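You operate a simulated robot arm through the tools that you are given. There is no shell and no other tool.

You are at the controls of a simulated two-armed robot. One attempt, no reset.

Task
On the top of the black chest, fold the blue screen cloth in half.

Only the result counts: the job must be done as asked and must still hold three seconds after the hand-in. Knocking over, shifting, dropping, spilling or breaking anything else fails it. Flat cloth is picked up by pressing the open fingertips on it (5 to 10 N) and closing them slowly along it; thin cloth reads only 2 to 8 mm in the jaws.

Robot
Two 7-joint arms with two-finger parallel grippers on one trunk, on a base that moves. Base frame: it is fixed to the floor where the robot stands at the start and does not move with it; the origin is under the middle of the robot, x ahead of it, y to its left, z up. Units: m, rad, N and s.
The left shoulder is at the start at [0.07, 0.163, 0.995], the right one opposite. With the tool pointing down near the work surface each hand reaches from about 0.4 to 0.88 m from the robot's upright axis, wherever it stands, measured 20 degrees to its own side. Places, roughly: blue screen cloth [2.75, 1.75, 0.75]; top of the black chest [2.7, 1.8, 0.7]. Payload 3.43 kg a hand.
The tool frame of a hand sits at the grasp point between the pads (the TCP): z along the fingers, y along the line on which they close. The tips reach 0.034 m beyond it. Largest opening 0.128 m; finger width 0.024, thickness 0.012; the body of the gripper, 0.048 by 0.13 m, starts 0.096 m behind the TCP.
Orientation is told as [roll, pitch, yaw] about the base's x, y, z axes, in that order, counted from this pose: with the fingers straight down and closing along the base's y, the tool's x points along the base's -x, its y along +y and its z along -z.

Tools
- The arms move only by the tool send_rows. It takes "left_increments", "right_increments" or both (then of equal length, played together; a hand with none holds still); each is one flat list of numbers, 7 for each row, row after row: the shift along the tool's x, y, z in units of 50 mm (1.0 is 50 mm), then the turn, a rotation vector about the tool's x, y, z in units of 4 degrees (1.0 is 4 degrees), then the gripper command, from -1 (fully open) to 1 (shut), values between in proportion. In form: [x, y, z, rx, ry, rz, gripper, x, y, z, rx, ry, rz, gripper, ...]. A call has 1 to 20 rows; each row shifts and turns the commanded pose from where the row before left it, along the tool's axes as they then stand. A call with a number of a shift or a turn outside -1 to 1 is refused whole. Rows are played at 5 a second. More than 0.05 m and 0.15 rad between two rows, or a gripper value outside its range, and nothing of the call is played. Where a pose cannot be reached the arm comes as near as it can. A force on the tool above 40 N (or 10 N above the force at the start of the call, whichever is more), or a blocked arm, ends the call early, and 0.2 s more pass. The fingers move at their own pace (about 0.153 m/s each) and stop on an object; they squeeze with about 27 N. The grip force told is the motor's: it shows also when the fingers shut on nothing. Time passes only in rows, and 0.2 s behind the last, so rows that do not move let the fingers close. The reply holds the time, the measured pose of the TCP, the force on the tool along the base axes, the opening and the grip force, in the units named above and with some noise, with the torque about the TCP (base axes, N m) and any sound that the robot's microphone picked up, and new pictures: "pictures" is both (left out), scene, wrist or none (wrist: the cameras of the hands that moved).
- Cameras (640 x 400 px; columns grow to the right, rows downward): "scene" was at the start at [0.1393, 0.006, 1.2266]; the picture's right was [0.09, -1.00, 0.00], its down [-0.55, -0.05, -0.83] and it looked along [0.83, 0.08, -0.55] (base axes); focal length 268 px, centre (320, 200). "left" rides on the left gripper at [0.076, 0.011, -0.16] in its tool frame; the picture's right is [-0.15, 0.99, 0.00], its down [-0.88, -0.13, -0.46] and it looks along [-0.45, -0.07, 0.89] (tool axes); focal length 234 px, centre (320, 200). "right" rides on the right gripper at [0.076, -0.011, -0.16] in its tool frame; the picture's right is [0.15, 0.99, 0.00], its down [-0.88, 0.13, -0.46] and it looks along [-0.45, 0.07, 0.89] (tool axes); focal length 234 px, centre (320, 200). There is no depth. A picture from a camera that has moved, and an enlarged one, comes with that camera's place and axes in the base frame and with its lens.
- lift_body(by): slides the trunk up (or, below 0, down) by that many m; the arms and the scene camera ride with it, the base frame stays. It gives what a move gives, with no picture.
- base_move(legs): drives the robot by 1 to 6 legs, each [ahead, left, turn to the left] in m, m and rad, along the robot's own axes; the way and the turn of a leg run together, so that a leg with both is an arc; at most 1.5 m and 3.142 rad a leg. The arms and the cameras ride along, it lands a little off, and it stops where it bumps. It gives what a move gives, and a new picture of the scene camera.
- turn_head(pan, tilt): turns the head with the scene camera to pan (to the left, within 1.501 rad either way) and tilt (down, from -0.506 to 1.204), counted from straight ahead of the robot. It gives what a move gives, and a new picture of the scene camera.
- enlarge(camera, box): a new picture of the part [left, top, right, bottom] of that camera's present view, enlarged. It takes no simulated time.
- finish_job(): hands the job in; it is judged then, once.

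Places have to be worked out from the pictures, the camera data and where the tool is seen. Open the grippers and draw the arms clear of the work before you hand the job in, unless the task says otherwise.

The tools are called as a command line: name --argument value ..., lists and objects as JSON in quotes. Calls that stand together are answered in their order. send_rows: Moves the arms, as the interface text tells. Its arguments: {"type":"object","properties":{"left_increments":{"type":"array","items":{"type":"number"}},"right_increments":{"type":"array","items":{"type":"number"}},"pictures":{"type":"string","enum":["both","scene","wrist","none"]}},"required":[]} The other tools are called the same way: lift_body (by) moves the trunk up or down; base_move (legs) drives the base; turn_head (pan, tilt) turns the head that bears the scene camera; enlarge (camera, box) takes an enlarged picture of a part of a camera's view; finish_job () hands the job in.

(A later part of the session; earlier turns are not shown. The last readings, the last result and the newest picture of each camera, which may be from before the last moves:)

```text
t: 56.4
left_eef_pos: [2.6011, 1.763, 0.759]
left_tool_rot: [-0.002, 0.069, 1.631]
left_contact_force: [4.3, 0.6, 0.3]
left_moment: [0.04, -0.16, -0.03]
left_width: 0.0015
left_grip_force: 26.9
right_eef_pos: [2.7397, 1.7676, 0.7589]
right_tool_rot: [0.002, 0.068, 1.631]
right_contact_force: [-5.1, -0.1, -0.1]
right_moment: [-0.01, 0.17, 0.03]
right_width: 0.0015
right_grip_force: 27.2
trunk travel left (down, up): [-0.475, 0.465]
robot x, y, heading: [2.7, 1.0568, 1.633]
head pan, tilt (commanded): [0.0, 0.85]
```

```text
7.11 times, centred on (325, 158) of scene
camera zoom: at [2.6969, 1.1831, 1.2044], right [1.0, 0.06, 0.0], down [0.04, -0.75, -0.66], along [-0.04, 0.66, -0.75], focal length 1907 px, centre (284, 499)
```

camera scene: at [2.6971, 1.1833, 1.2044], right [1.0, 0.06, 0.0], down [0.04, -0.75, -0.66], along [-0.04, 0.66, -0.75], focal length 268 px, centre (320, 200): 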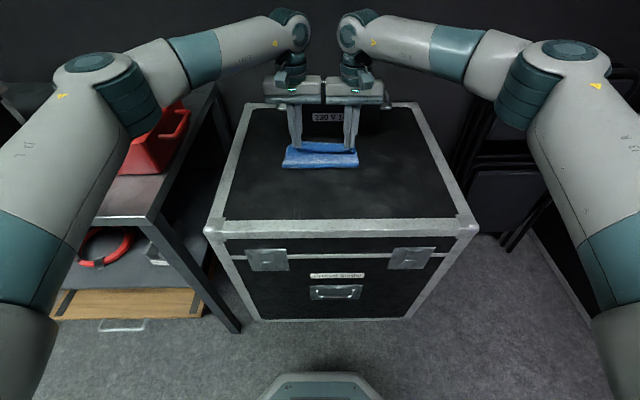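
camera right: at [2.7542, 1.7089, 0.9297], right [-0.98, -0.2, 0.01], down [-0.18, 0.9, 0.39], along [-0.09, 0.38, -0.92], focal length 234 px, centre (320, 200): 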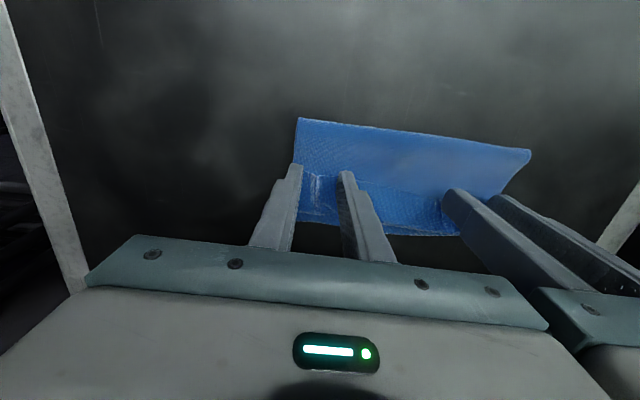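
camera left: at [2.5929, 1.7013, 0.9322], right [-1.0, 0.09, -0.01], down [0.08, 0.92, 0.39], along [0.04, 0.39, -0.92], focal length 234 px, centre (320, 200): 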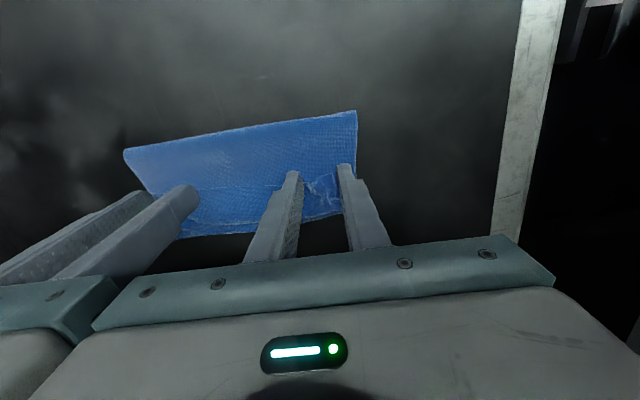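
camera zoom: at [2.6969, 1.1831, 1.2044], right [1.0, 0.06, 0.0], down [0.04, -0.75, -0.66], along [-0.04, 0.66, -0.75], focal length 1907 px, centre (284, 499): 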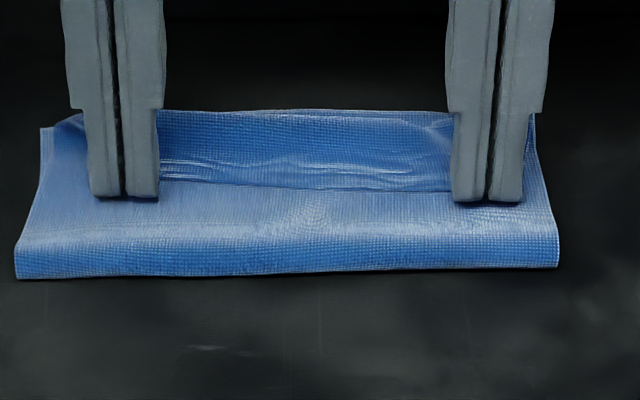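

Both jaws read 1.5 mm with ±4–5 N sideways tension, so the strip is held. I ease the tension 2 mm each and lift 15 mm to see that only the strip comes up.

send_rows --left_increments '[0, -0.04, -0.05, 0, 0, 0, 1, 0, 0, -0.1, 0, 0, 0, 1, 0, 0, -0.15, 0, 0, 0, 1]' --right_increments '[0, 0.04, -0.05, 0, 0, 0, 1, 0, 0, -0.1, 0, 0, 0, 1, 0, 0, -0.15, 0, 0, 0, 1]' --pictures "none"

enlarge --camera "left" --box '[100, 70, 400, 260]'

enlarge --camera "right" --box '[240, 70, 540, 260]'

enlarge --camera "scene" --box '[280, 130, 370, 186]'

```text
t: 57.2
left_eef_pos: [2.6021, 1.7637, 0.7766]
left_tool_rot: [-0.001, 0.07, 1.63]
left_contact_force: [2.8, 0.3, 0.2]
left_moment: [0.04, -0.1, 0.01]
left_width: 0.0016
left_grip_force: 26.9
right_eef_pos: [2.7401, 1.768, 0.7755]
right_tool_rot: [-0.001, 0.069, 1.63]
right_contact_force: [-3.7, -0.7, -0.5]
right_moment: [0.0, 0.14, 0.01]
right_width: 0.0016
right_grip_force: 27.2
trunk travel left (down, up): [-0.475, 0.465]
robot x, y, heading: [2.7058, 1.0553, 1.63]
head pan, tilt (commanded): [0.0, 0.85]
```

```text
2.11 times, centred on (250, 165) of left
camera zoom: at [2.5957, 1.699, 0.9421], right [-1.0, 0.09, -0.01], down [0.08, 0.92, 0.39], along [0.04, 0.39, -0.92], focal length 493 px, centre (467, 274)
```

zoom: 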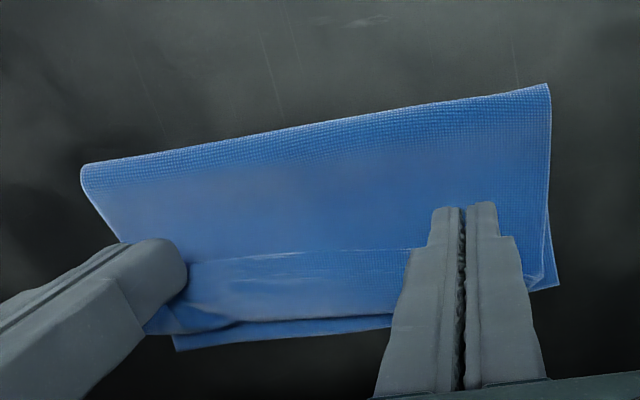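

```text
2.11 times, centred on (390, 165) of right
camera zoom: at [2.7539, 1.7042, 0.9403], right [-0.98, -0.2, 0.01], down [-0.18, 0.9, 0.39], along [-0.09, 0.38, -0.92], focal length 493 px, centre (173, 274)
```

zoom: 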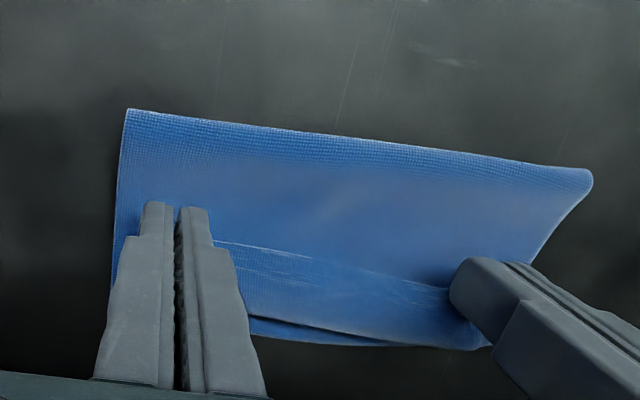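

```text
7.11 times, centred on (325, 158) of scene
camera zoom: at [2.697, 1.1829, 1.2044], right [1.0, 0.06, 0.0], down [0.04, -0.75, -0.66], along [-0.04, 0.66, -0.75], focal length 1907 px, centre (284, 499)
```

zoom: 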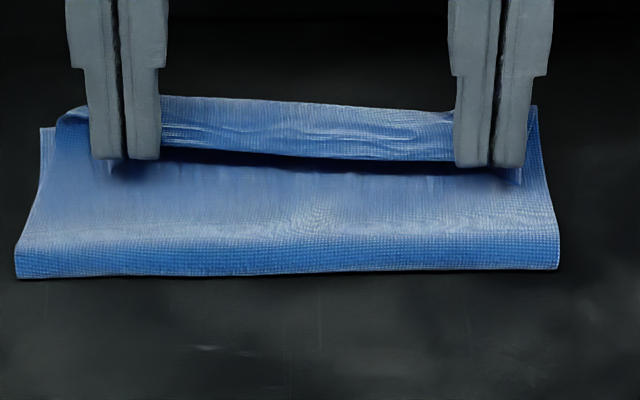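

Only the strip is lifted, taut between the hands. I carry it up and forward over its turn, to about u 0.63 at 30 mm height, and look.

send_rows --left_increments '[-0.084, 0, -0.234, 0, 0, 0, 1, -0.166, 0, -0.212, 0, 0, 0, 1, -0.212, 0, -0.136, 0, 0, 0, 1, -0.222, 0, 0.024, 0, 0, 0, 1, -0.15, 0, 0.15, 0, 0, 0, 1, -0.092, 0, 0.154, 0, 0, 0, 1]' --right_increments '[-0.164, 0, -0.24, 0, 0, 0, 1, -0.166, 0, -0.212, 0, 0, 0, 1, -0.212, 0, -0.136, 0, 0, 0, 1, -0.222, 0, 0.024, 0, 0, 0, 1, -0.15, 0, 0.15, 0, 0, 0, 1, -0.092, 0, 0.154, 0, 0, 0, 1]' --pictures "none"

enlarge --camera "left" --box '[100, 50, 400, 240]'

enlarge --camera "right" --box '[240, 50, 540, 240]'

enlarge --camera "scene" --box '[280, 120, 370, 180]'

```text
t: 58.6
left_eef_pos: [2.5999, 1.811, 0.7855]
left_tool_rot: [0.0, 0.071, 1.631]
left_contact_force: [3.4, -0.4, 0.4]
left_moment: [0.03, -0.15, 0.0]
left_width: 0.0015
left_grip_force: 26.3
right_eef_pos: [2.7359, 1.8193, 0.7861]
right_tool_rot: [-0.001, 0.069, 1.63]
right_contact_force: [-3.3, -0.3, -0.3]
right_moment: [-0.04, 0.11, 0.02]
right_width: 0.0015
right_grip_force: 27.1
trunk travel left (down, up): [-0.475, 0.465]
robot x, y, heading: [2.7013, 1.0605, 1.626]
head pan, tilt (commanded): [0.0, 0.85]
```

```text
2.11 times, centred on (250, 145) of left
camera zoom: at [2.5928, 1.7469, 0.951], right [-1.0, 0.09, -0.01], down [0.08, 0.92, 0.39], along [0.04, 0.39, -0.92], focal length 493 px, centre (467, 316)
```

zoom: 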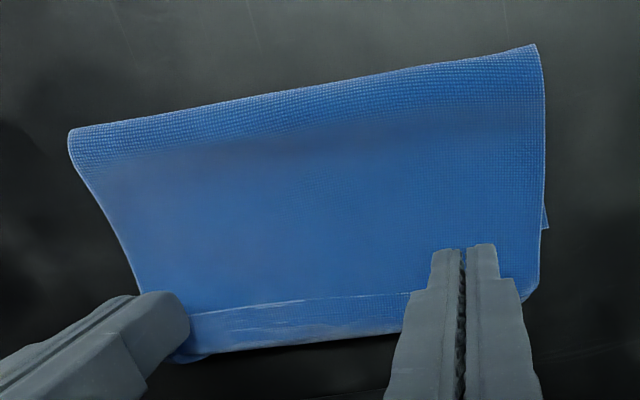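

```text
2.11 times, centred on (390, 145) of right
camera zoom: at [2.7508, 1.7561, 0.9498], right [-0.98, -0.2, 0.01], down [-0.18, 0.9, 0.39], along [-0.09, 0.38, -0.92], focal length 493 px, centre (173, 316)
```

zoom: 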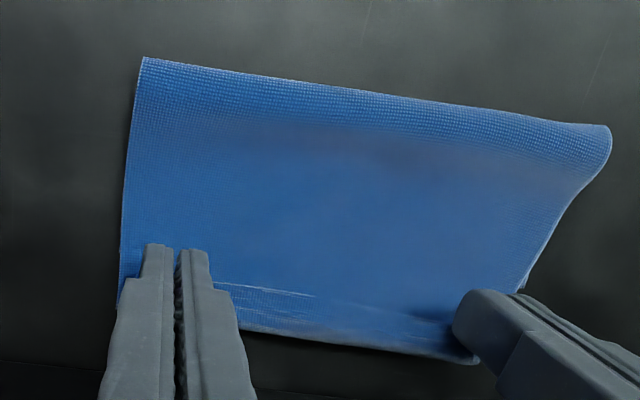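

```text
6.67 times, centred on (325, 150) of scene
camera zoom: at [2.697, 1.1834, 1.2044], right [1.0, 0.06, 0.0], down [0.04, -0.75, -0.66], along [-0.04, 0.66, -0.75], focal length 1788 px, centre (287, 533)
```

zoom: 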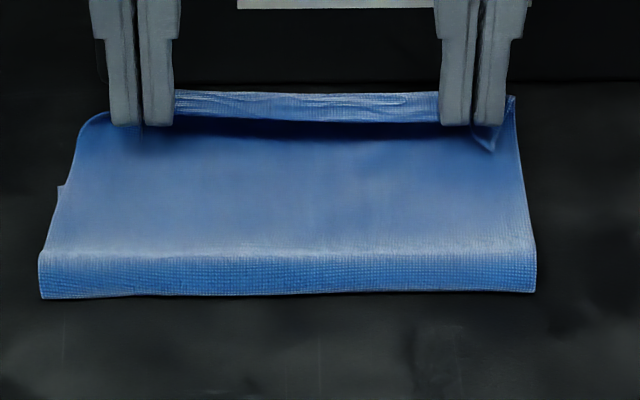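

The hem is down to ~1.7 cm, but the crease has been drawn forward some 10–15 mm. I draw the hands back 18 mm while high, then lower so the crease relaxes to the middle.

send_rows --left_increments '[0.12, 0, -0.03, 0, 0, 0, 1, 0.12, 0, -0.03, 0, 0, 0, 1, 0.12, 0, 0, 0, 0, 0, 1, -0.01, 0, 0.14, 0, 0, 0, 1, -0.01, 0, 0.14, 0, 0, 0, 1, -0.01, 0, 0.14, 0, 0, 0, 1]' --right_increments '[0.12, 0, -0.03, 0, 0, 0, 1, 0.12, 0, -0.03, 0, 0, 0, 1, 0.12, 0, 0, 0, 0, 0, 1, -0.01, 0, 0.14, 0, 0, 0, 1, -0.01, 0, 0.14, 0, 0, 0, 1, -0.01, 0, 0.14, 0, 0, 0, 1]' --pictures "none"

enlarge --camera "left" --box '[100, 50, 400, 240]'

enlarge --camera "right" --box '[240, 50, 540, 240]'

enlarge --camera "scene" --box '[280, 120, 370, 180]'

```text
t: 60.0
left_eef_pos: [2.5997, 1.7928, 0.7666]
left_tool_rot: [0.0, 0.072, 1.629]
left_contact_force: [2.7, 0.2, 0.1]
left_moment: [0.0, -0.08, -0.01]
left_width: 0.0012
left_grip_force: 27.2
right_eef_pos: [2.7358, 1.801, 0.7663]
right_tool_rot: [0.001, 0.07, 1.631]
right_contact_force: [-2.6, -0.4, -0.1]
right_moment: [-0.01, 0.08, 0.03]
right_width: 0.0018
right_grip_force: 27.0
trunk travel left (down, up): [-0.475, 0.465]
robot x, y, heading: [2.7052, 1.0583, 1.631]
head pan, tilt (commanded): [0.0, 0.85]
```

```text
2.11 times, centred on (250, 145) of left
camera zoom: at [2.5929, 1.7293, 0.9327], right [-1.0, 0.09, -0.01], down [0.08, 0.92, 0.39], along [0.04, 0.39, -0.92], focal length 493 px, centre (467, 316)
```

zoom: 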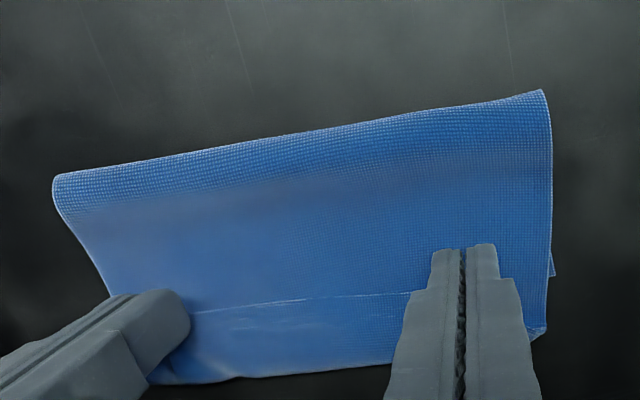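

```text
2.11 times, centred on (390, 145) of right
camera zoom: at [2.7505, 1.7379, 0.9312], right [-0.98, -0.2, 0.01], down [-0.18, 0.9, 0.39], along [-0.09, 0.38, -0.92], focal length 493 px, centre (173, 316)
```

zoom: 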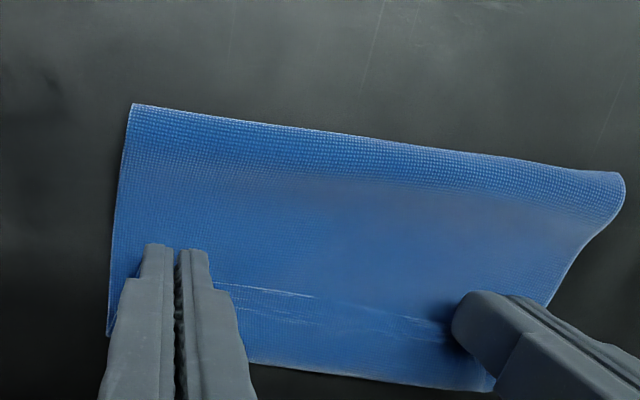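

```text
6.67 times, centred on (325, 150) of scene
camera zoom: at [2.697, 1.1835, 1.2044], right [1.0, 0.06, 0.0], down [0.04, -0.75, -0.66], along [-0.04, 0.66, -0.75], focal length 1788 px, centre (287, 533)
```

zoom: 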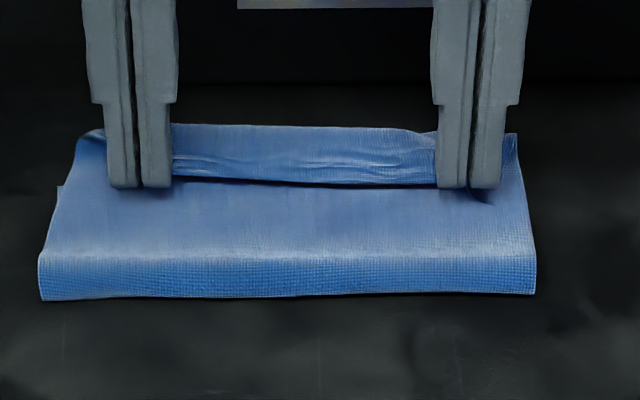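

Going back did not roll the crease back and the hem has widened again. Better: I lift the edge back up the arc until the sheet stands, so the crease re-forms, and then let the sheet fall over like a page with the small grip overlap.

send_rows --left_increments '[0.14, 0, -0.378, 0, 0, 0, 1, 0.188, 0, -0.388, 0, 0, 0, 1, 0.266, 0, -0.342, 0, 0, 0, 1, 0.296, 0, -0.296, 0, 1, 0, 1, 0.374, 0, -0.142, 0, 1, 0, 1, 0.262, 0, -0.014, 0, 1, 0, 1]' --right_increments '[0.14, 0, -0.378, 0, 0, 0, 1, 0.188, 0, -0.388, 0, 0, 0, 1, 0.266, 0, -0.342, 0, 0, 0, 1, 0.296, 0, -0.296, 0, 1, 0, 1, 0.374, 0, -0.142, 0, 1, 0, 1, 0.262, 0, -0.014, 0, 1, 0, 1]' --pictures "wrist"

enlarge --camera "scene" --box '[260, 100, 390, 186]'

```text
t: 61.4
left_eef_pos: [2.6035, 1.7233, 0.8521]
left_tool_rot: [0.0, 0.28, 1.631]
left_contact_force: [4.1, 0.0, 0.3]
left_moment: [0.01, -0.12, -0.03]
left_width: 0.0013
left_grip_force: 26.9
right_eef_pos: [2.7406, 1.7316, 0.8552]
right_tool_rot: [0.001, 0.281, 1.629]
right_contact_force: [-2.0, 0.2, -1.1]
right_moment: [-0.02, 0.13, 0.04]
right_width: 0.0015
right_grip_force: 26.6
trunk travel left (down, up): [-0.475, 0.465]
robot x, y, heading: [2.7072, 1.0581, 1.632]
head pan, tilt (commanded): [0.0, 0.85]
camera right: at [2.753, 1.7033, 1.0291], right [-0.98, -0.2, 0.04], down [-0.19, 0.96, 0.19], along [-0.08, 0.18, -0.98], focal length 234 px, centre (320, 200)
camera left: at [2.5951, 1.6959, 1.0271], right [-1.0, 0.08, -0.04], down [0.07, 0.98, 0.19], along [0.06, 0.19, -0.98], focal length 234 px, centre (320, 200)
```

right: 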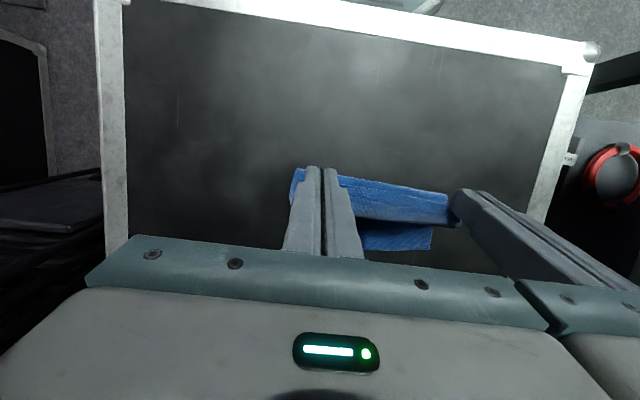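
left: 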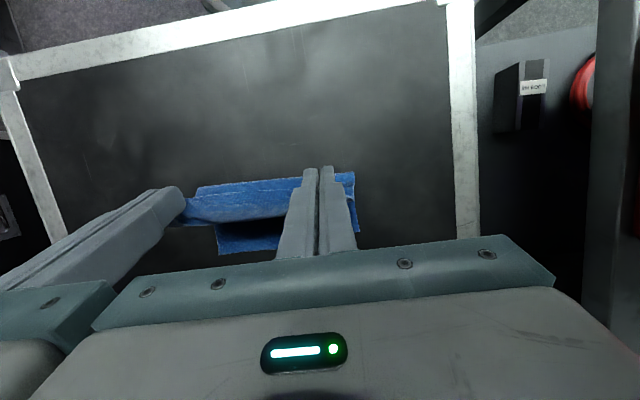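

```text
4.65 times, centred on (325, 143) of scene
camera zoom: at [2.6969, 1.1836, 1.2043], right [1.0, 0.06, 0.0], down [0.04, -0.75, -0.66], along [-0.04, 0.66, -0.75], focal length 1247 px, centre (297, 465)
```

zoom: 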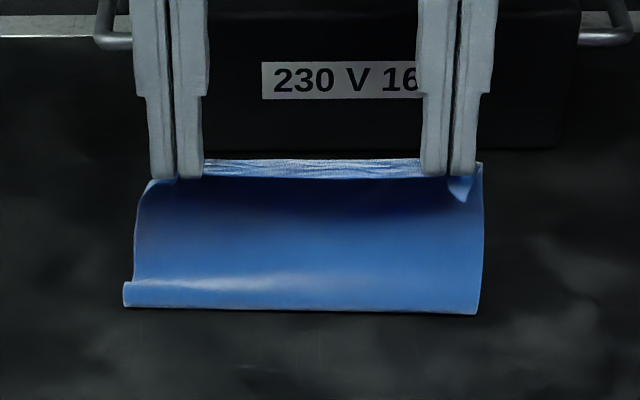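

The sheet stands again, but its foot is still at u≈0.54. I bring the hands back and lower so more of the sheet lies down, then start forward again on a lower path.

send_rows --left_increments '[0.37, 0, 0.177, 0, 0, 0, 1, 0.244, 0, 0.236, 0, 0, 0, 1, -0.14, 0, 0.126, 0, 0, 0, 1]' --right_increments '[0.352, 0, 0.236, 0, 0, 0, 1, 0.244, 0, 0.236, 0, 0, 0, 1, -0.14, 0, 0.126, 0, 0, 0, 1]' --pictures "none"

enlarge --camera "scene" --box '[260, 100, 390, 186]'

```text
t: 62.2
left_eef_pos: [2.6063, 1.6956, 0.8331]
left_tool_rot: [0.0, 0.28, 1.63]
left_contact_force: [3.5, -0.4, 0.4]
left_moment: [-0.03, -0.09, 0.0]
left_width: 0.0013
left_grip_force: 27.0
right_eef_pos: [2.7435, 1.7021, 0.8312]
right_tool_rot: [-0.001, 0.278, 1.628]
right_contact_force: [-3.0, -0.4, -0.2]
right_moment: [-0.02, 0.11, 0.01]
right_width: 0.0016
right_grip_force: 27.3
trunk travel left (down, up): [-0.475, 0.465]
robot x, y, heading: [2.7022, 1.0592, 1.63]
head pan, tilt (commanded): [0.0, 0.85]
```

```text
4.65 times, centred on (325, 143) of scene
camera zoom: at [2.697, 1.1837, 1.2043], right [1.0, 0.06, 0.0], down [0.04, -0.75, -0.66], along [-0.04, 0.66, -0.75], focal length 1247 px, centre (297, 465)
```

zoom: 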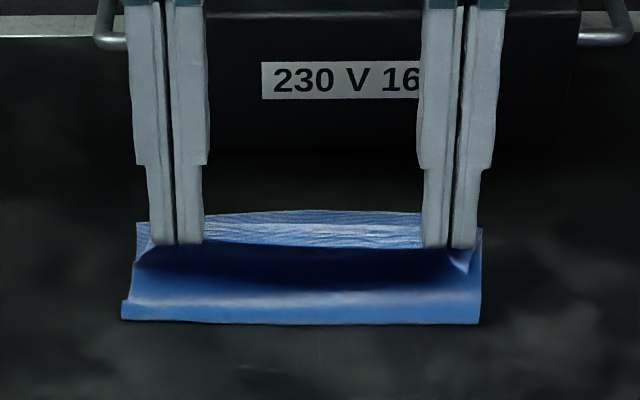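

The foot is back at u≈0.53, where I want the crease. Now I go forward slowly on the lower path to lean the sheet over.

send_rows --left_increments '[-0.19, 0, -0.05, 0, 0, 0, 1, -0.19, 0, -0.05, 0, 0, 0, 1, -0.203, 0, -0.017, 0, 0, 0, 1, -0.203, 0, -0.017, 0, 0, 0, 1, -0.197, 0, 0.031, 0, 0.25, 0, 1, -0.197, 0, 0.031, 0, 0.25, 0, 1, -0.176, 0, 0.052, 0, 0.25, 0, 1, -0.176, 0, 0.052, 0, 0.25, 0, 1]' --right_increments '[-0.19, 0, -0.05, 0, 0, 0, 1, -0.19, 0, -0.05, 0, 0, 0, 1, -0.203, 0, -0.017, 0, 0, 0, 1, -0.203, 0, -0.017, 0, 0, 0, 1, -0.197, 0, 0.031, 0, 0.25, 0, 1, -0.197, 0, 0.031, 0, 0.25, 0, 1, -0.176, 0, 0.052, 0, 0.25, 0, 1, -0.176, 0, 0.052, 0, 0.25, 0, 1]' --pictures "wrist"

enlarge --camera "scene" --box '[260, 100, 390, 186]'

```text
t: 64.0
left_eef_pos: [2.6005, 1.7659, 0.8107]
left_tool_rot: [0.0, 0.351, 1.63]
left_contact_force: [3.8, 0.9, -0.4]
left_moment: [-0.02, -0.14, 0.04]
left_width: 0.0014
left_grip_force: 26.9
right_eef_pos: [2.7382, 1.7733, 0.8086]
right_tool_rot: [0.0, 0.351, 1.631]
right_contact_force: [-3.0, -0.4, -0.2]
right_moment: [0.01, 0.14, -0.02]
right_width: 0.0015
right_grip_force: 26.7
trunk travel left (down, up): [-0.475, 0.465]
robot x, y, heading: [2.7075, 1.0575, 1.632]
head pan, tilt (commanded): [0.0, 0.85]
camera right: at [2.7503, 1.7581, 0.9849], right [-0.98, -0.2, 0.05], down [-0.19, 0.97, 0.13], along [-0.07, 0.11, -0.99], focal length 234 px, centre (320, 200)
camera left: at [2.592, 1.7515, 0.987], right [-1.0, 0.08, -0.05], down [0.07, 0.99, 0.13], along [0.06, 0.12, -0.99], focal length 234 px, centre (320, 200)
```

right: 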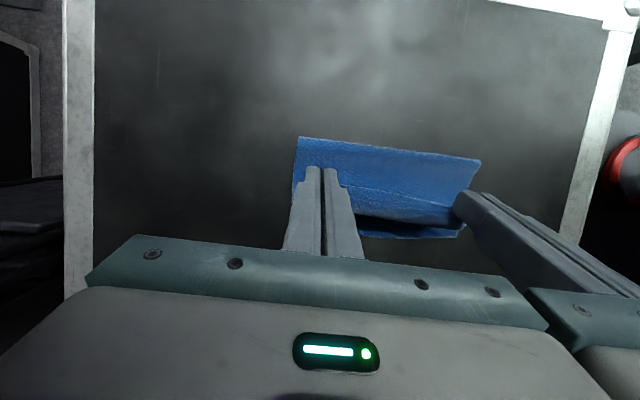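
left: 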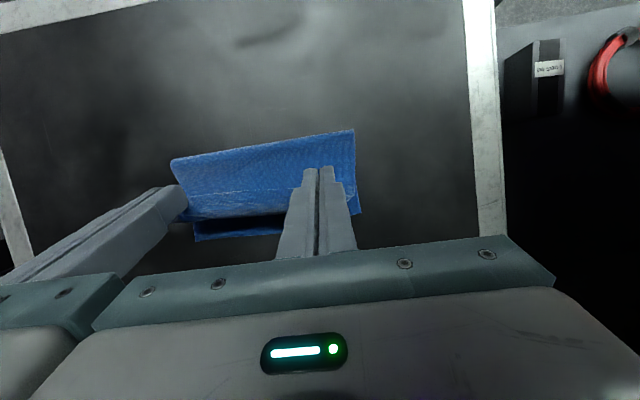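

```text
4.65 times, centred on (325, 143) of scene
camera zoom: at [2.6969, 1.1836, 1.2043], right [1.0, 0.06, 0.0], down [0.04, -0.75, -0.66], along [-0.04, 0.66, -0.75], focal length 1247 px, centre (297, 465)
```

zoom: 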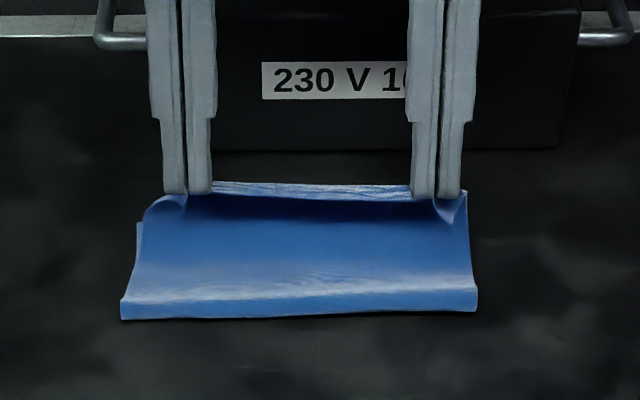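

The crease foot stays at u≈0.533 and the hem is narrow now. I lean the sheet a bit further (20 mm forward, 12 mm down) with slightly less tilt, then release in the air so that it can fall like a page.

send_rows --left_increments '[-0.14, 0, 0.03, 0, -0.33, 0, 1, -0.14, 0, 0.03, 0, -0.33, 0, 1, -0.14, 0, 0.03, 0, -0.33, 0, 1]' --right_increments '[-0.14, 0, 0.03, 0, -0.33, 0, 1, -0.14, 0, 0.03, 0, -0.33, 0, 1, -0.14, 0, 0.03, 0, -0.33, 0, 1]' --pictures "none"

enlarge --camera "scene" --box '[260, 100, 390, 186]'

enlarge --camera "left" --box '[100, 70, 400, 260]'

```text
t: 64.8
left_eef_pos: [2.6002, 1.785, 0.7986]
left_tool_rot: [0.001, 0.28, 1.629]
left_contact_force: [1.8, 0.6, 0.2]
left_moment: [-0.03, -0.05, -0.01]
left_width: 0.0013
left_grip_force: 26.9
right_eef_pos: [2.7365, 1.7927, 0.798]
right_tool_rot: [0.001, 0.281, 1.632]
right_contact_force: [-1.6, 0.5, 0.2]
right_moment: [0.01, 0.07, 0.0]
right_width: 0.0016
right_grip_force: 27.0
trunk travel left (down, up): [-0.475, 0.465]
robot x, y, heading: [2.7024, 1.0585, 1.635]
head pan, tilt (commanded): [0.0, 0.85]
```

```text
4.65 times, centred on (325, 143) of scene
camera zoom: at [2.6969, 1.1833, 1.2044], right [1.0, 0.06, 0.0], down [0.04, -0.75, -0.66], along [-0.04, 0.66, -0.75], focal length 1247 px, centre (297, 465)
```

zoom: 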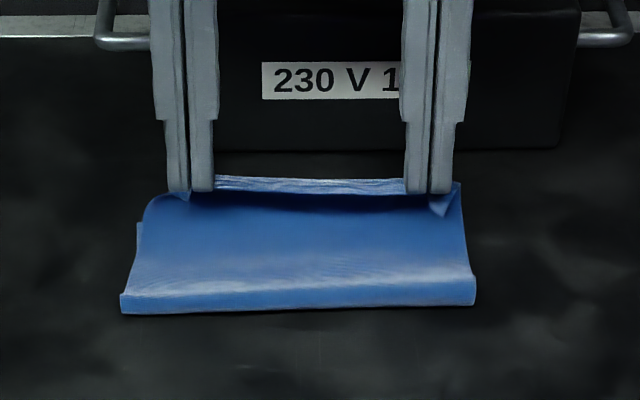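

```text
2.11 times, centred on (250, 165) of left
camera zoom: at [2.5918, 1.7566, 0.974], right [-1.0, 0.08, -0.04], down [0.07, 0.98, 0.19], along [0.06, 0.19, -0.98], focal length 493 px, centre (467, 274)
```

zoom: 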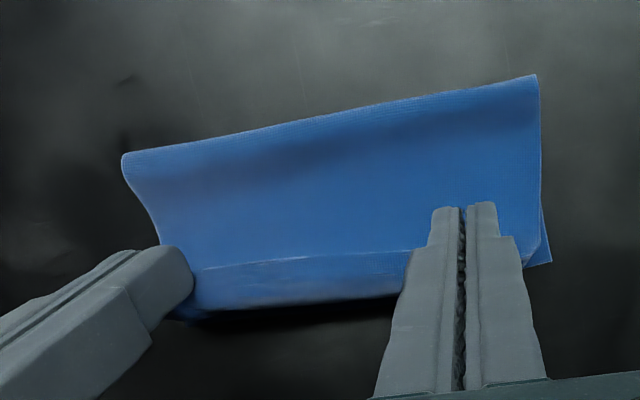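

The last push drew the crease forward again, more on the right (0.542) than left (0.535). I go back up so it re-forms, keep the right hand 8 mm further back to square it, and come forward only to where it was good before.

send_rows --left_increments '[0.346, 0, -0.338, 0, 0, 0, 1, 0.67, 0, -0.16, 0, 0, 0, 1, 0.592, 0, 0.108, 0, 0, 0, 1, 0.232, 0, 0.274, 0, 0, 0, 1, 0, 0, 0, 0, 0, 0, 1, -0.19, 0, -0.055, 0, 0, 0, 1, -0.19, 0, -0.055, 0, 0, 0, 1, -0.184, 0, -0.012, 0, 0, 0, 1, -0.184, 0, -0.012, 0, 0, 0, 1, -0.176, 0, 0.033, 0, 0, 0, 1, -0.176, 0, 0.033, 0, 0, 0, 1, -0.118, 0, 0.049, 0, 0, 0, 1, -0.118, 0, 0.049, 0, 0, 0, 1]' --right_increments '[0.346, 0, -0.338, 0, 0, 0, 1, 0.67, 0, -0.16, 0, 0, 0, 1, 0.67, 0, 0.13, 0, 0, 0, 1, 0.31, 0, 0.296, 0, 0, 0, 1, 0, 0, 0, 0, 0, 0, 1, -0.19, 0, -0.055, 0, 0, 0, 1, -0.19, 0, -0.055, 0, 0, 0, 1, -0.184, 0, -0.012, 0, 0, 0, 1, -0.184, 0, -0.012, 0, 0, 0, 1, -0.176, 0, 0.033, 0, 0, 0, 1, -0.176, 0, 0.033, 0, 0, 0, 1, -0.118, 0, 0.049, 0, 0, 0, 1, -0.118, 0, 0.049, 0, 0, 0, 1]' --pictures "none"

enlarge --camera "scene" --box '[260, 100, 390, 186]'

enlarge --camera "left" --box '[100, 70, 400, 260]'

```text
t: 67.6
left_eef_pos: [2.6027, 1.762, 0.8126]
left_tool_rot: [0.0, 0.28, 1.629]
left_contact_force: [1.1, -0.4, 0.2]
left_moment: [-0.03, -0.04, -0.03]
left_width: 0.0012
left_grip_force: 27.0
right_eef_pos: [2.7392, 1.7598, 0.8092]
right_tool_rot: [0.0, 0.281, 1.628]
right_contact_force: [-1.3, 0.1, 0.2]
right_moment: [0.02, 0.03, 0.0]
right_width: 0.0018
right_grip_force: 27.1
trunk travel left (down, up): [-0.475, 0.465]
robot x, y, heading: [2.7036, 1.0572, 1.627]
head pan, tilt (commanded): [0.0, 0.85]
```

```text
4.65 times, centred on (325, 143) of scene
camera zoom: at [2.697, 1.1834, 1.2044], right [1.0, 0.06, 0.0], down [0.04, -0.75, -0.66], along [-0.04, 0.66, -0.75], focal length 1247 px, centre (297, 465)
```

zoom: 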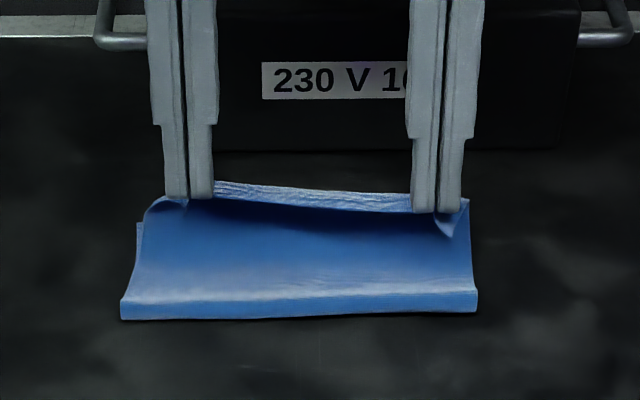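

```text
2.11 times, centred on (250, 165) of left
camera zoom: at [2.5945, 1.7332, 0.9865], right [-1.0, 0.08, -0.04], down [0.07, 0.98, 0.19], along [0.06, 0.19, -0.98], focal length 493 px, centre (467, 274)
```

zoom: 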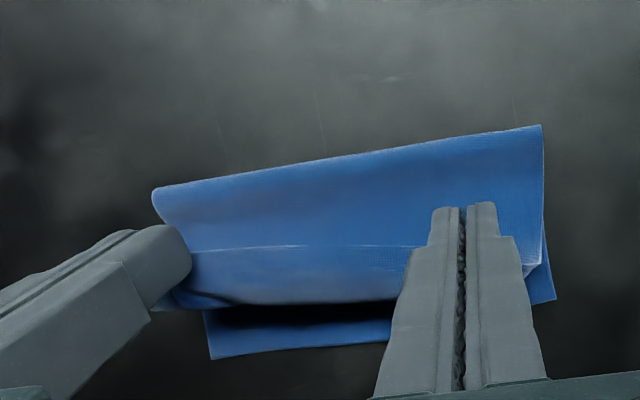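

From the left wrist view I now measure the bottom layer's far corners at u≈0.626 (left) and 0.635 (right), so the crease ought to lie near 0.512–0.52, about 2 cm further back. I check the same from the right wrist camera.

enlarge --camera "right" --box '[240, 70, 540, 260]'

```text
2.11 times, centred on (390, 165) of right
camera zoom: at [2.7509, 1.7329, 0.983], right [-0.98, -0.2, 0.04], down [-0.19, 0.96, 0.19], along [-0.08, 0.18, -0.98], focal length 493 px, centre (173, 274)
```

zoom: 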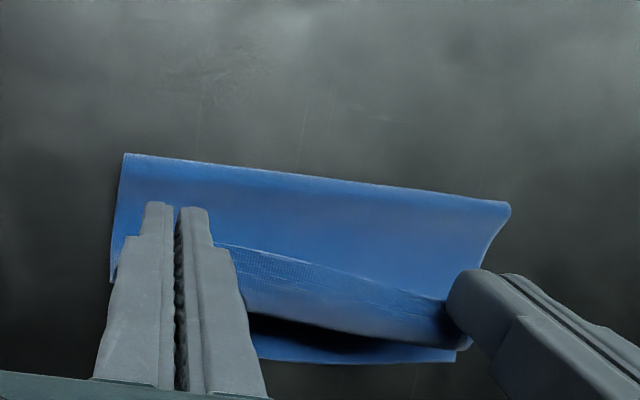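

Both wrist views agree: bottom far edge ≈0.625/0.636/0.635, crease ≈0.536. I take the hands further back (to u≈0.48, 78 mm high) so the foot of the sheet settles near 0.515.

send_rows --left_increments '[0.495, 0, -0.274, 0, 0, 0, 1, 0.755, 0, -0.095, 0, 0, 0, 1, 0.56, 0, 0.223, 0, 0, 0, 1, 0.165, 0, 0.297, 0, 0, 0, 1, 0, 0, 0, 0, 0, 0, 1]' --right_increments '[0.448, 0, -0.33, 0, 0, 0, 1, 0.667, 0, -0.152, 0, 0, 0, 1, 0.464, 0, 0.195, 0, 0, 0, 1, 0.126, 0, 0.286, 0, 0, 0, 1, 0, 0, 0, 0, 0, 0, 1]' --pictures "wrist"

enlarge --camera "scene" --box '[260, 100, 390, 186]'

```text
t: 68.8
left_eef_pos: [2.6083, 1.6655, 0.8306]
left_tool_rot: [0.0, 0.28, 1.63]
left_contact_force: [2.3, 0.9, 0.0]
left_moment: [-0.02, -0.13, 0.02]
left_width: 0.0015
left_grip_force: 26.9
right_eef_pos: [2.7443, 1.6794, 0.8301]
right_tool_rot: [-0.001, 0.278, 1.628]
right_contact_force: [-3.0, -1.1, -0.2]
right_moment: [0.03, 0.11, 0.02]
right_width: 0.0016
right_grip_force: 27.1
trunk travel left (down, up): [-0.475, 0.465]
robot x, y, heading: [2.7017, 1.0537, 1.627]
head pan, tilt (commanded): [0.0, 0.85]
camera right: at [2.7562, 1.6505, 1.0061], right [-0.98, -0.2, 0.04], down [-0.19, 0.96, 0.19], along [-0.08, 0.18, -0.98], focal length 234 px, centre (320, 200)
camera left: at [2.5989, 1.6353, 1.0062], right [-1.0, 0.08, -0.04], down [0.07, 0.98, 0.19], along [0.06, 0.19, -0.98], focal length 234 px, centre (320, 200)
```

right: 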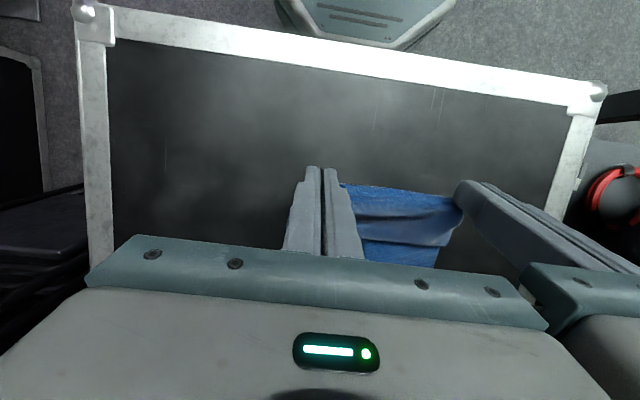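
left: 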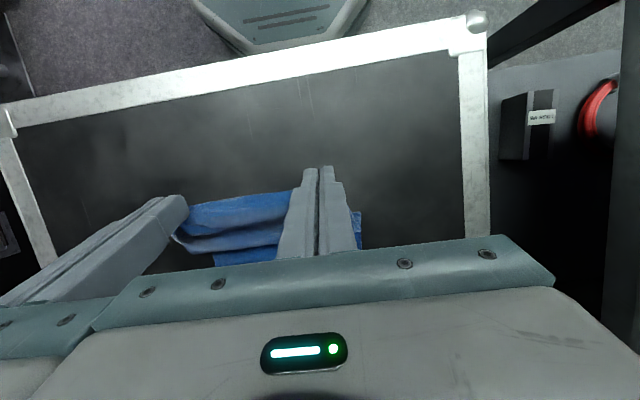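

```text
4.65 times, centred on (325, 143) of scene
camera zoom: at [2.6968, 1.1829, 1.2045], right [1.0, 0.06, 0.0], down [0.04, -0.75, -0.66], along [-0.04, 0.66, -0.75], focal length 1247 px, centre (297, 465)
```

zoom: 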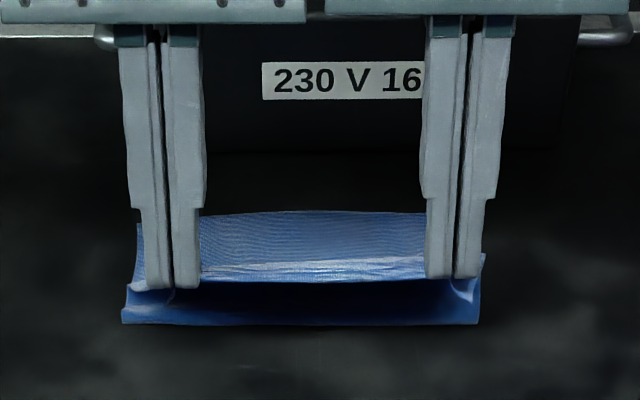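

The crease sticks where it was; the sheet must be laid further back to move it. I bring the hands back and down to about u 0.437, 58 mm high, to open the crease.

send_rows --left_increments '[0.335, 0, 0.2, 0, 0, 0, 1, 0.335, 0, 0.3, 0, 0, 0, 1, 0, 0, 0.06, 0, 0, 0, 1]' --right_increments '[0.35, 0, 0.2, 0, 0, 0, 1, 0.35, 0, 0.3, 0, 0, 0, 1, 0, 0, 0.06, 0, 0, 0, 1]' --pictures "none"

enlarge --camera "scene" --box '[260, 100, 390, 186]'

```text
t: 69.6
left_eef_pos: [2.612, 1.6244, 0.8127]
left_tool_rot: [-0.001, 0.281, 1.629]
left_contact_force: [1.6, -0.1, -0.7]
left_moment: [0.0, -0.06, -0.01]
left_width: 0.0015
left_grip_force: 26.7
right_eef_pos: [2.7455, 1.6383, 0.8153]
right_tool_rot: [0.0, 0.278, 1.628]
right_contact_force: [-1.1, 0.1, -0.2]
right_moment: [0.04, 0.07, 0.01]
right_width: 0.0017
right_grip_force: 27.2
trunk travel left (down, up): [-0.475, 0.465]
robot x, y, heading: [2.7043, 1.0575, 1.631]
head pan, tilt (commanded): [0.0, 0.85]
```

```text
4.65 times, centred on (325, 143) of scene
camera zoom: at [2.6969, 1.1832, 1.2044], right [1.0, 0.06, 0.0], down [0.04, -0.75, -0.66], along [-0.04, 0.66, -0.75], focal length 1247 px, centre (297, 465)
```

zoom: 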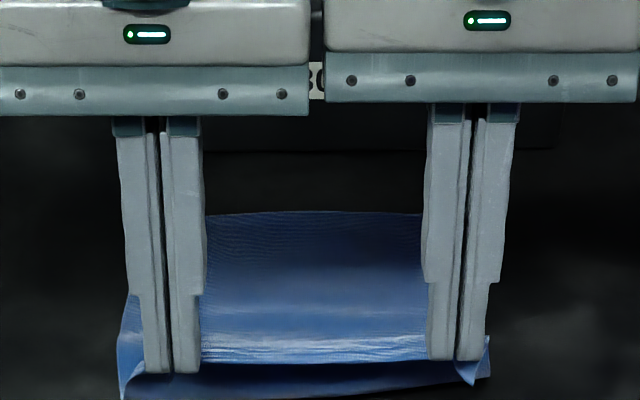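

The crease has opened and moved well back (foot ≈0.475). I spread the hands 2 mm each for clearance and come up and forward again to u≈0.515, checking where the foot ends.

send_rows --left_increments '[-0.167, 0.04, -0.505, 0, 0, 0, 1, -0.357, 0, -0.352, 0, 0, 0, 1, -0.4, 0, -0.198, 0, 0, 0, 1, -0.385, 0, -0.11, 0, 0, 0, 1]' --right_increments '[-0.167, -0.04, -0.505, 0, 0, 0, 1, -0.357, 0, -0.352, 0, 0, 0, 1, -0.4, 0, -0.198, 0, 0, 0, 1, -0.385, 0, -0.11, 0, 0, 0, 1]' --pictures "none"

enlarge --camera "scene" --box '[260, 100, 390, 186]'

enlarge --camera "left" --box '[100, 120, 400, 300]'

```text
t: 70.6
left_eef_pos: [2.6037, 1.7038, 0.8495]
left_tool_rot: [-0.001, 0.282, 1.63]
left_contact_force: [7.5, 0.8, -0.4]
left_moment: [0.03, -0.27, 0.03]
left_width: 0.0013
left_grip_force: 27.1
right_eef_pos: [2.7439, 1.7159, 0.8533]
right_tool_rot: [-0.001, 0.281, 1.629]
right_contact_force: [-6.9, -0.3, -0.4]
right_moment: [-0.06, 0.28, 0.02]
right_width: 0.0016
right_grip_force: 27.2
trunk travel left (down, up): [-0.475, 0.465]
robot x, y, heading: [2.7052, 1.0561, 1.63]
head pan, tilt (commanded): [0.0, 0.85]
```

```text
4.65 times, centred on (325, 143) of scene
camera zoom: at [2.697, 1.1838, 1.2043], right [1.0, 0.06, 0.0], down [0.04, -0.75, -0.66], along [-0.04, 0.66, -0.75], focal length 1247 px, centre (297, 465)
```

zoom: 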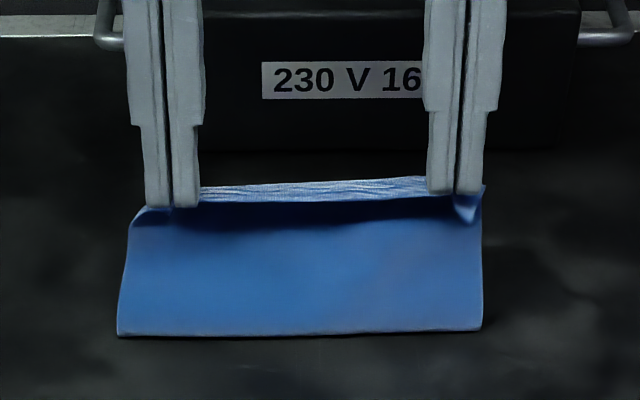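

```text
2.13 times, centred on (250, 210) of left
camera zoom: at [2.5952, 1.6747, 1.0248], right [-1.0, 0.08, -0.04], down [0.07, 0.98, 0.19], along [0.06, 0.19, -0.98], focal length 500 px, centre (469, 179)
```

zoom: 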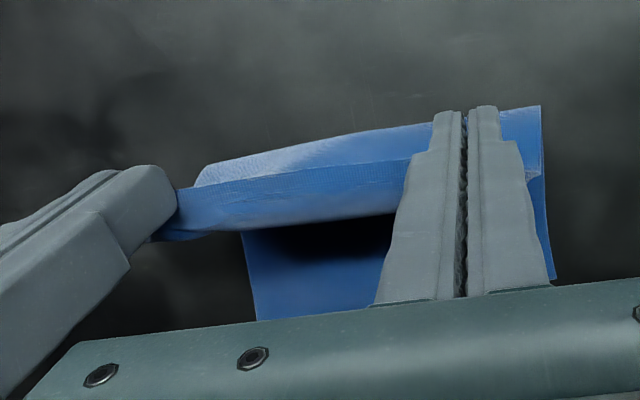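

The foot is now at ≈0.516 (left) and 0.522 (right), matching the middle of the sheet. I ease the sideways tension and go forward and down on a slack path, 44 mm beyond the foot.

send_rows --left_increments '[-0.19, -0.03, 0.008, 0, 0, 0, 1, -0.19, 0, 0.008, 0, 0, 0, 1, -0.183, 0, 0.094, 0, 0, 0, 1, -0.183, 0, 0.094, 0, 0, 0, 1, -0.15, 0, 0.124, 0, 0, 0, 1, -0.15, 0, 0.124, 0, 0, 0, 1]' --right_increments '[-0.19, 0.03, 0.02, 0, 0, 0, 1, -0.19, 0, 0.02, 0, 0, 0, 1, -0.183, 0, 0.1, 0, 0, 0, 1, -0.183, 0, 0.1, 0, 0, 0, 1, -0.15, 0, 0.14, 0, 0, 0, 1, -0.15, 0, 0.14, 0, 0, 0, 1]' --pictures "none"

enlarge --camera "scene" --box '[260, 100, 390, 186]'

enlarge --camera "left" --box '[100, 90, 400, 270]'

```text
t: 72.0
left_eef_pos: [2.6026, 1.748, 0.8148]
left_tool_rot: [0.001, 0.281, 1.629]
left_contact_force: [3.7, 0.8, 0.7]
left_moment: [0.01, -0.17, 0.04]
left_width: 0.0014
left_grip_force: 27.5
right_eef_pos: [2.7402, 1.7599, 0.8138]
right_tool_rot: [-0.001, 0.281, 1.632]
right_contact_force: [-4.0, -0.1, 0.5]
right_moment: [-0.02, 0.19, 0.02]
right_width: 0.0019
right_grip_force: 27.2
trunk travel left (down, up): [-0.475, 0.465]
robot x, y, heading: [2.7034, 1.0547, 1.63]
head pan, tilt (commanded): [0.0, 0.85]
```

```text
4.65 times, centred on (325, 143) of scene
camera zoom: at [2.697, 1.1835, 1.2044], right [1.0, 0.06, 0.0], down [0.04, -0.75, -0.66], along [-0.04, 0.66, -0.75], focal length 1247 px, centre (297, 465)
```

zoom: 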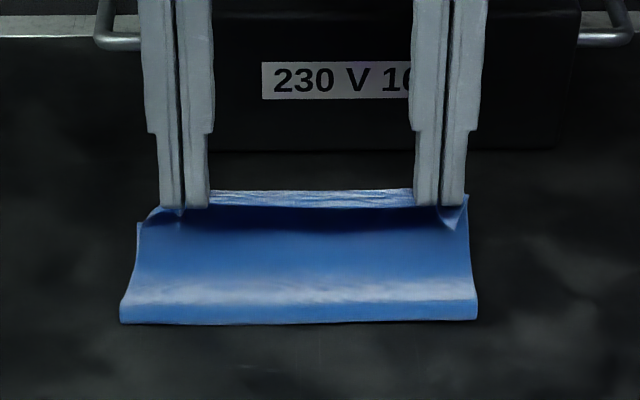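

```text
2.13 times, centred on (250, 180) of left
camera zoom: at [2.5936, 1.7198, 0.9901], right [-1.0, 0.08, -0.04], down [0.07, 0.98, 0.19], along [0.06, 0.19, -0.98], focal length 500 px, centre (469, 243)
```

zoom: 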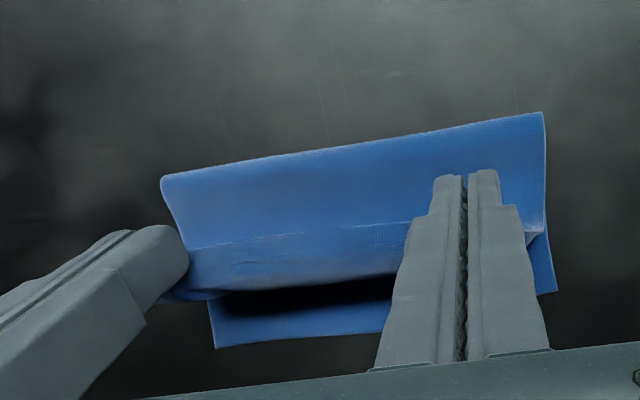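

The foot crept forward to ≈0.53 as the sheet leaned over. I repeat, laying the sheet back again and coming up on a lower arc so the foot starts further back (≈0.50).

send_rows --left_increments '[0.58, 0, -0.208, 0, 0, 0, 1, 0.71, 0, 0.058, 0, 0, 0, 1, 0.618, 0, 0.386, 0, 0, 0, 1, 0.434, 0, 0.52, 0, 0, 0, 1, 0, 0, 0, 0, 0, 0, 1, -0.269, 0, -0.369, 0, 0, 0, 1, -0.346, 0, -0.245, 0, 0, 0, 1, -0.378, 0, -0.13, 0, 0, 0, 1, 0, 0, 0, 0, 0, 0, 1]' --right_increments '[0.58, 0, -0.208, 0, 0, 0, 1, 0.71, 0, 0.058, 0, 0, 0, 1, 0.618, 0, 0.386, 0, 0, 0, 1, 0.434, 0, 0.52, 0, 0, 0, 1, 0, 0, 0, 0, 0, 0, 1, -0.269, 0, -0.369, 0, 0, 0, 1, -0.346, 0, -0.245, 0, 0, 0, 1, -0.378, 0, -0.13, 0, 0, 0, 1, 0, 0, 0, 0, 0, 0, 1]' --pictures "none"

enlarge --camera "scene" --box '[260, 100, 390, 186]'

enlarge --camera "left" --box '[100, 120, 400, 300]'

```text
t: 74.0
left_eef_pos: [2.6057, 1.6813, 0.8332]
left_tool_rot: [0.001, 0.279, 1.63]
left_contact_force: [6.2, -0.5, -0.3]
left_moment: [0.02, -0.24, 0.01]
left_width: 0.0013
left_grip_force: 26.6
right_eef_pos: [2.7442, 1.6934, 0.8314]
right_tool_rot: [0.0, 0.279, 1.629]
right_contact_force: [-6.3, -0.9, 0.2]
right_moment: [-0.01, 0.22, 0.03]
right_width: 0.0017
right_grip_force: 27.3
trunk travel left (down, up): [-0.475, 0.465]
robot x, y, heading: [2.7063, 1.0576, 1.632]
head pan, tilt (commanded): [0.0, 0.85]
```

```text
4.65 times, centred on (325, 143) of scene
camera zoom: at [2.697, 1.1827, 1.2045], right [1.0, 0.06, 0.0], down [0.04, -0.75, -0.66], along [-0.04, 0.66, -0.75], focal length 1247 px, centre (297, 465)
```

zoom: 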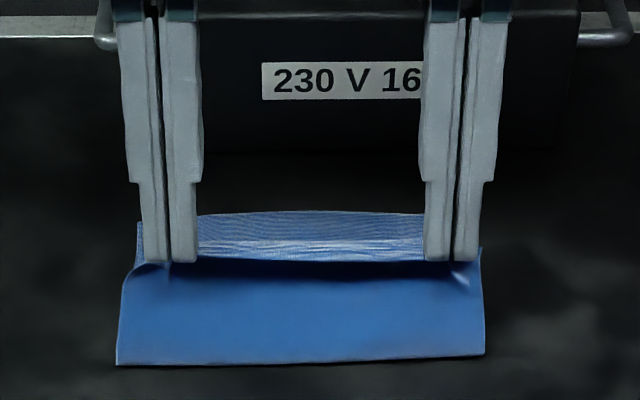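

```text
2.13 times, centred on (250, 210) of left
camera zoom: at [2.5959, 1.6516, 1.0088], right [-1.0, 0.08, -0.04], down [0.07, 0.98, 0.2], along [0.06, 0.19, -0.98], focal length 500 px, centre (469, 179)
```

zoom: 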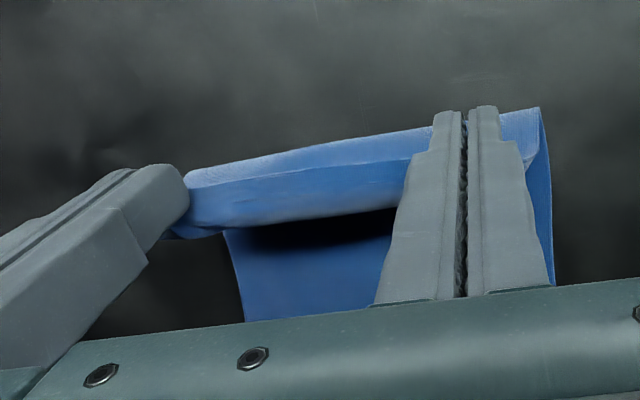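

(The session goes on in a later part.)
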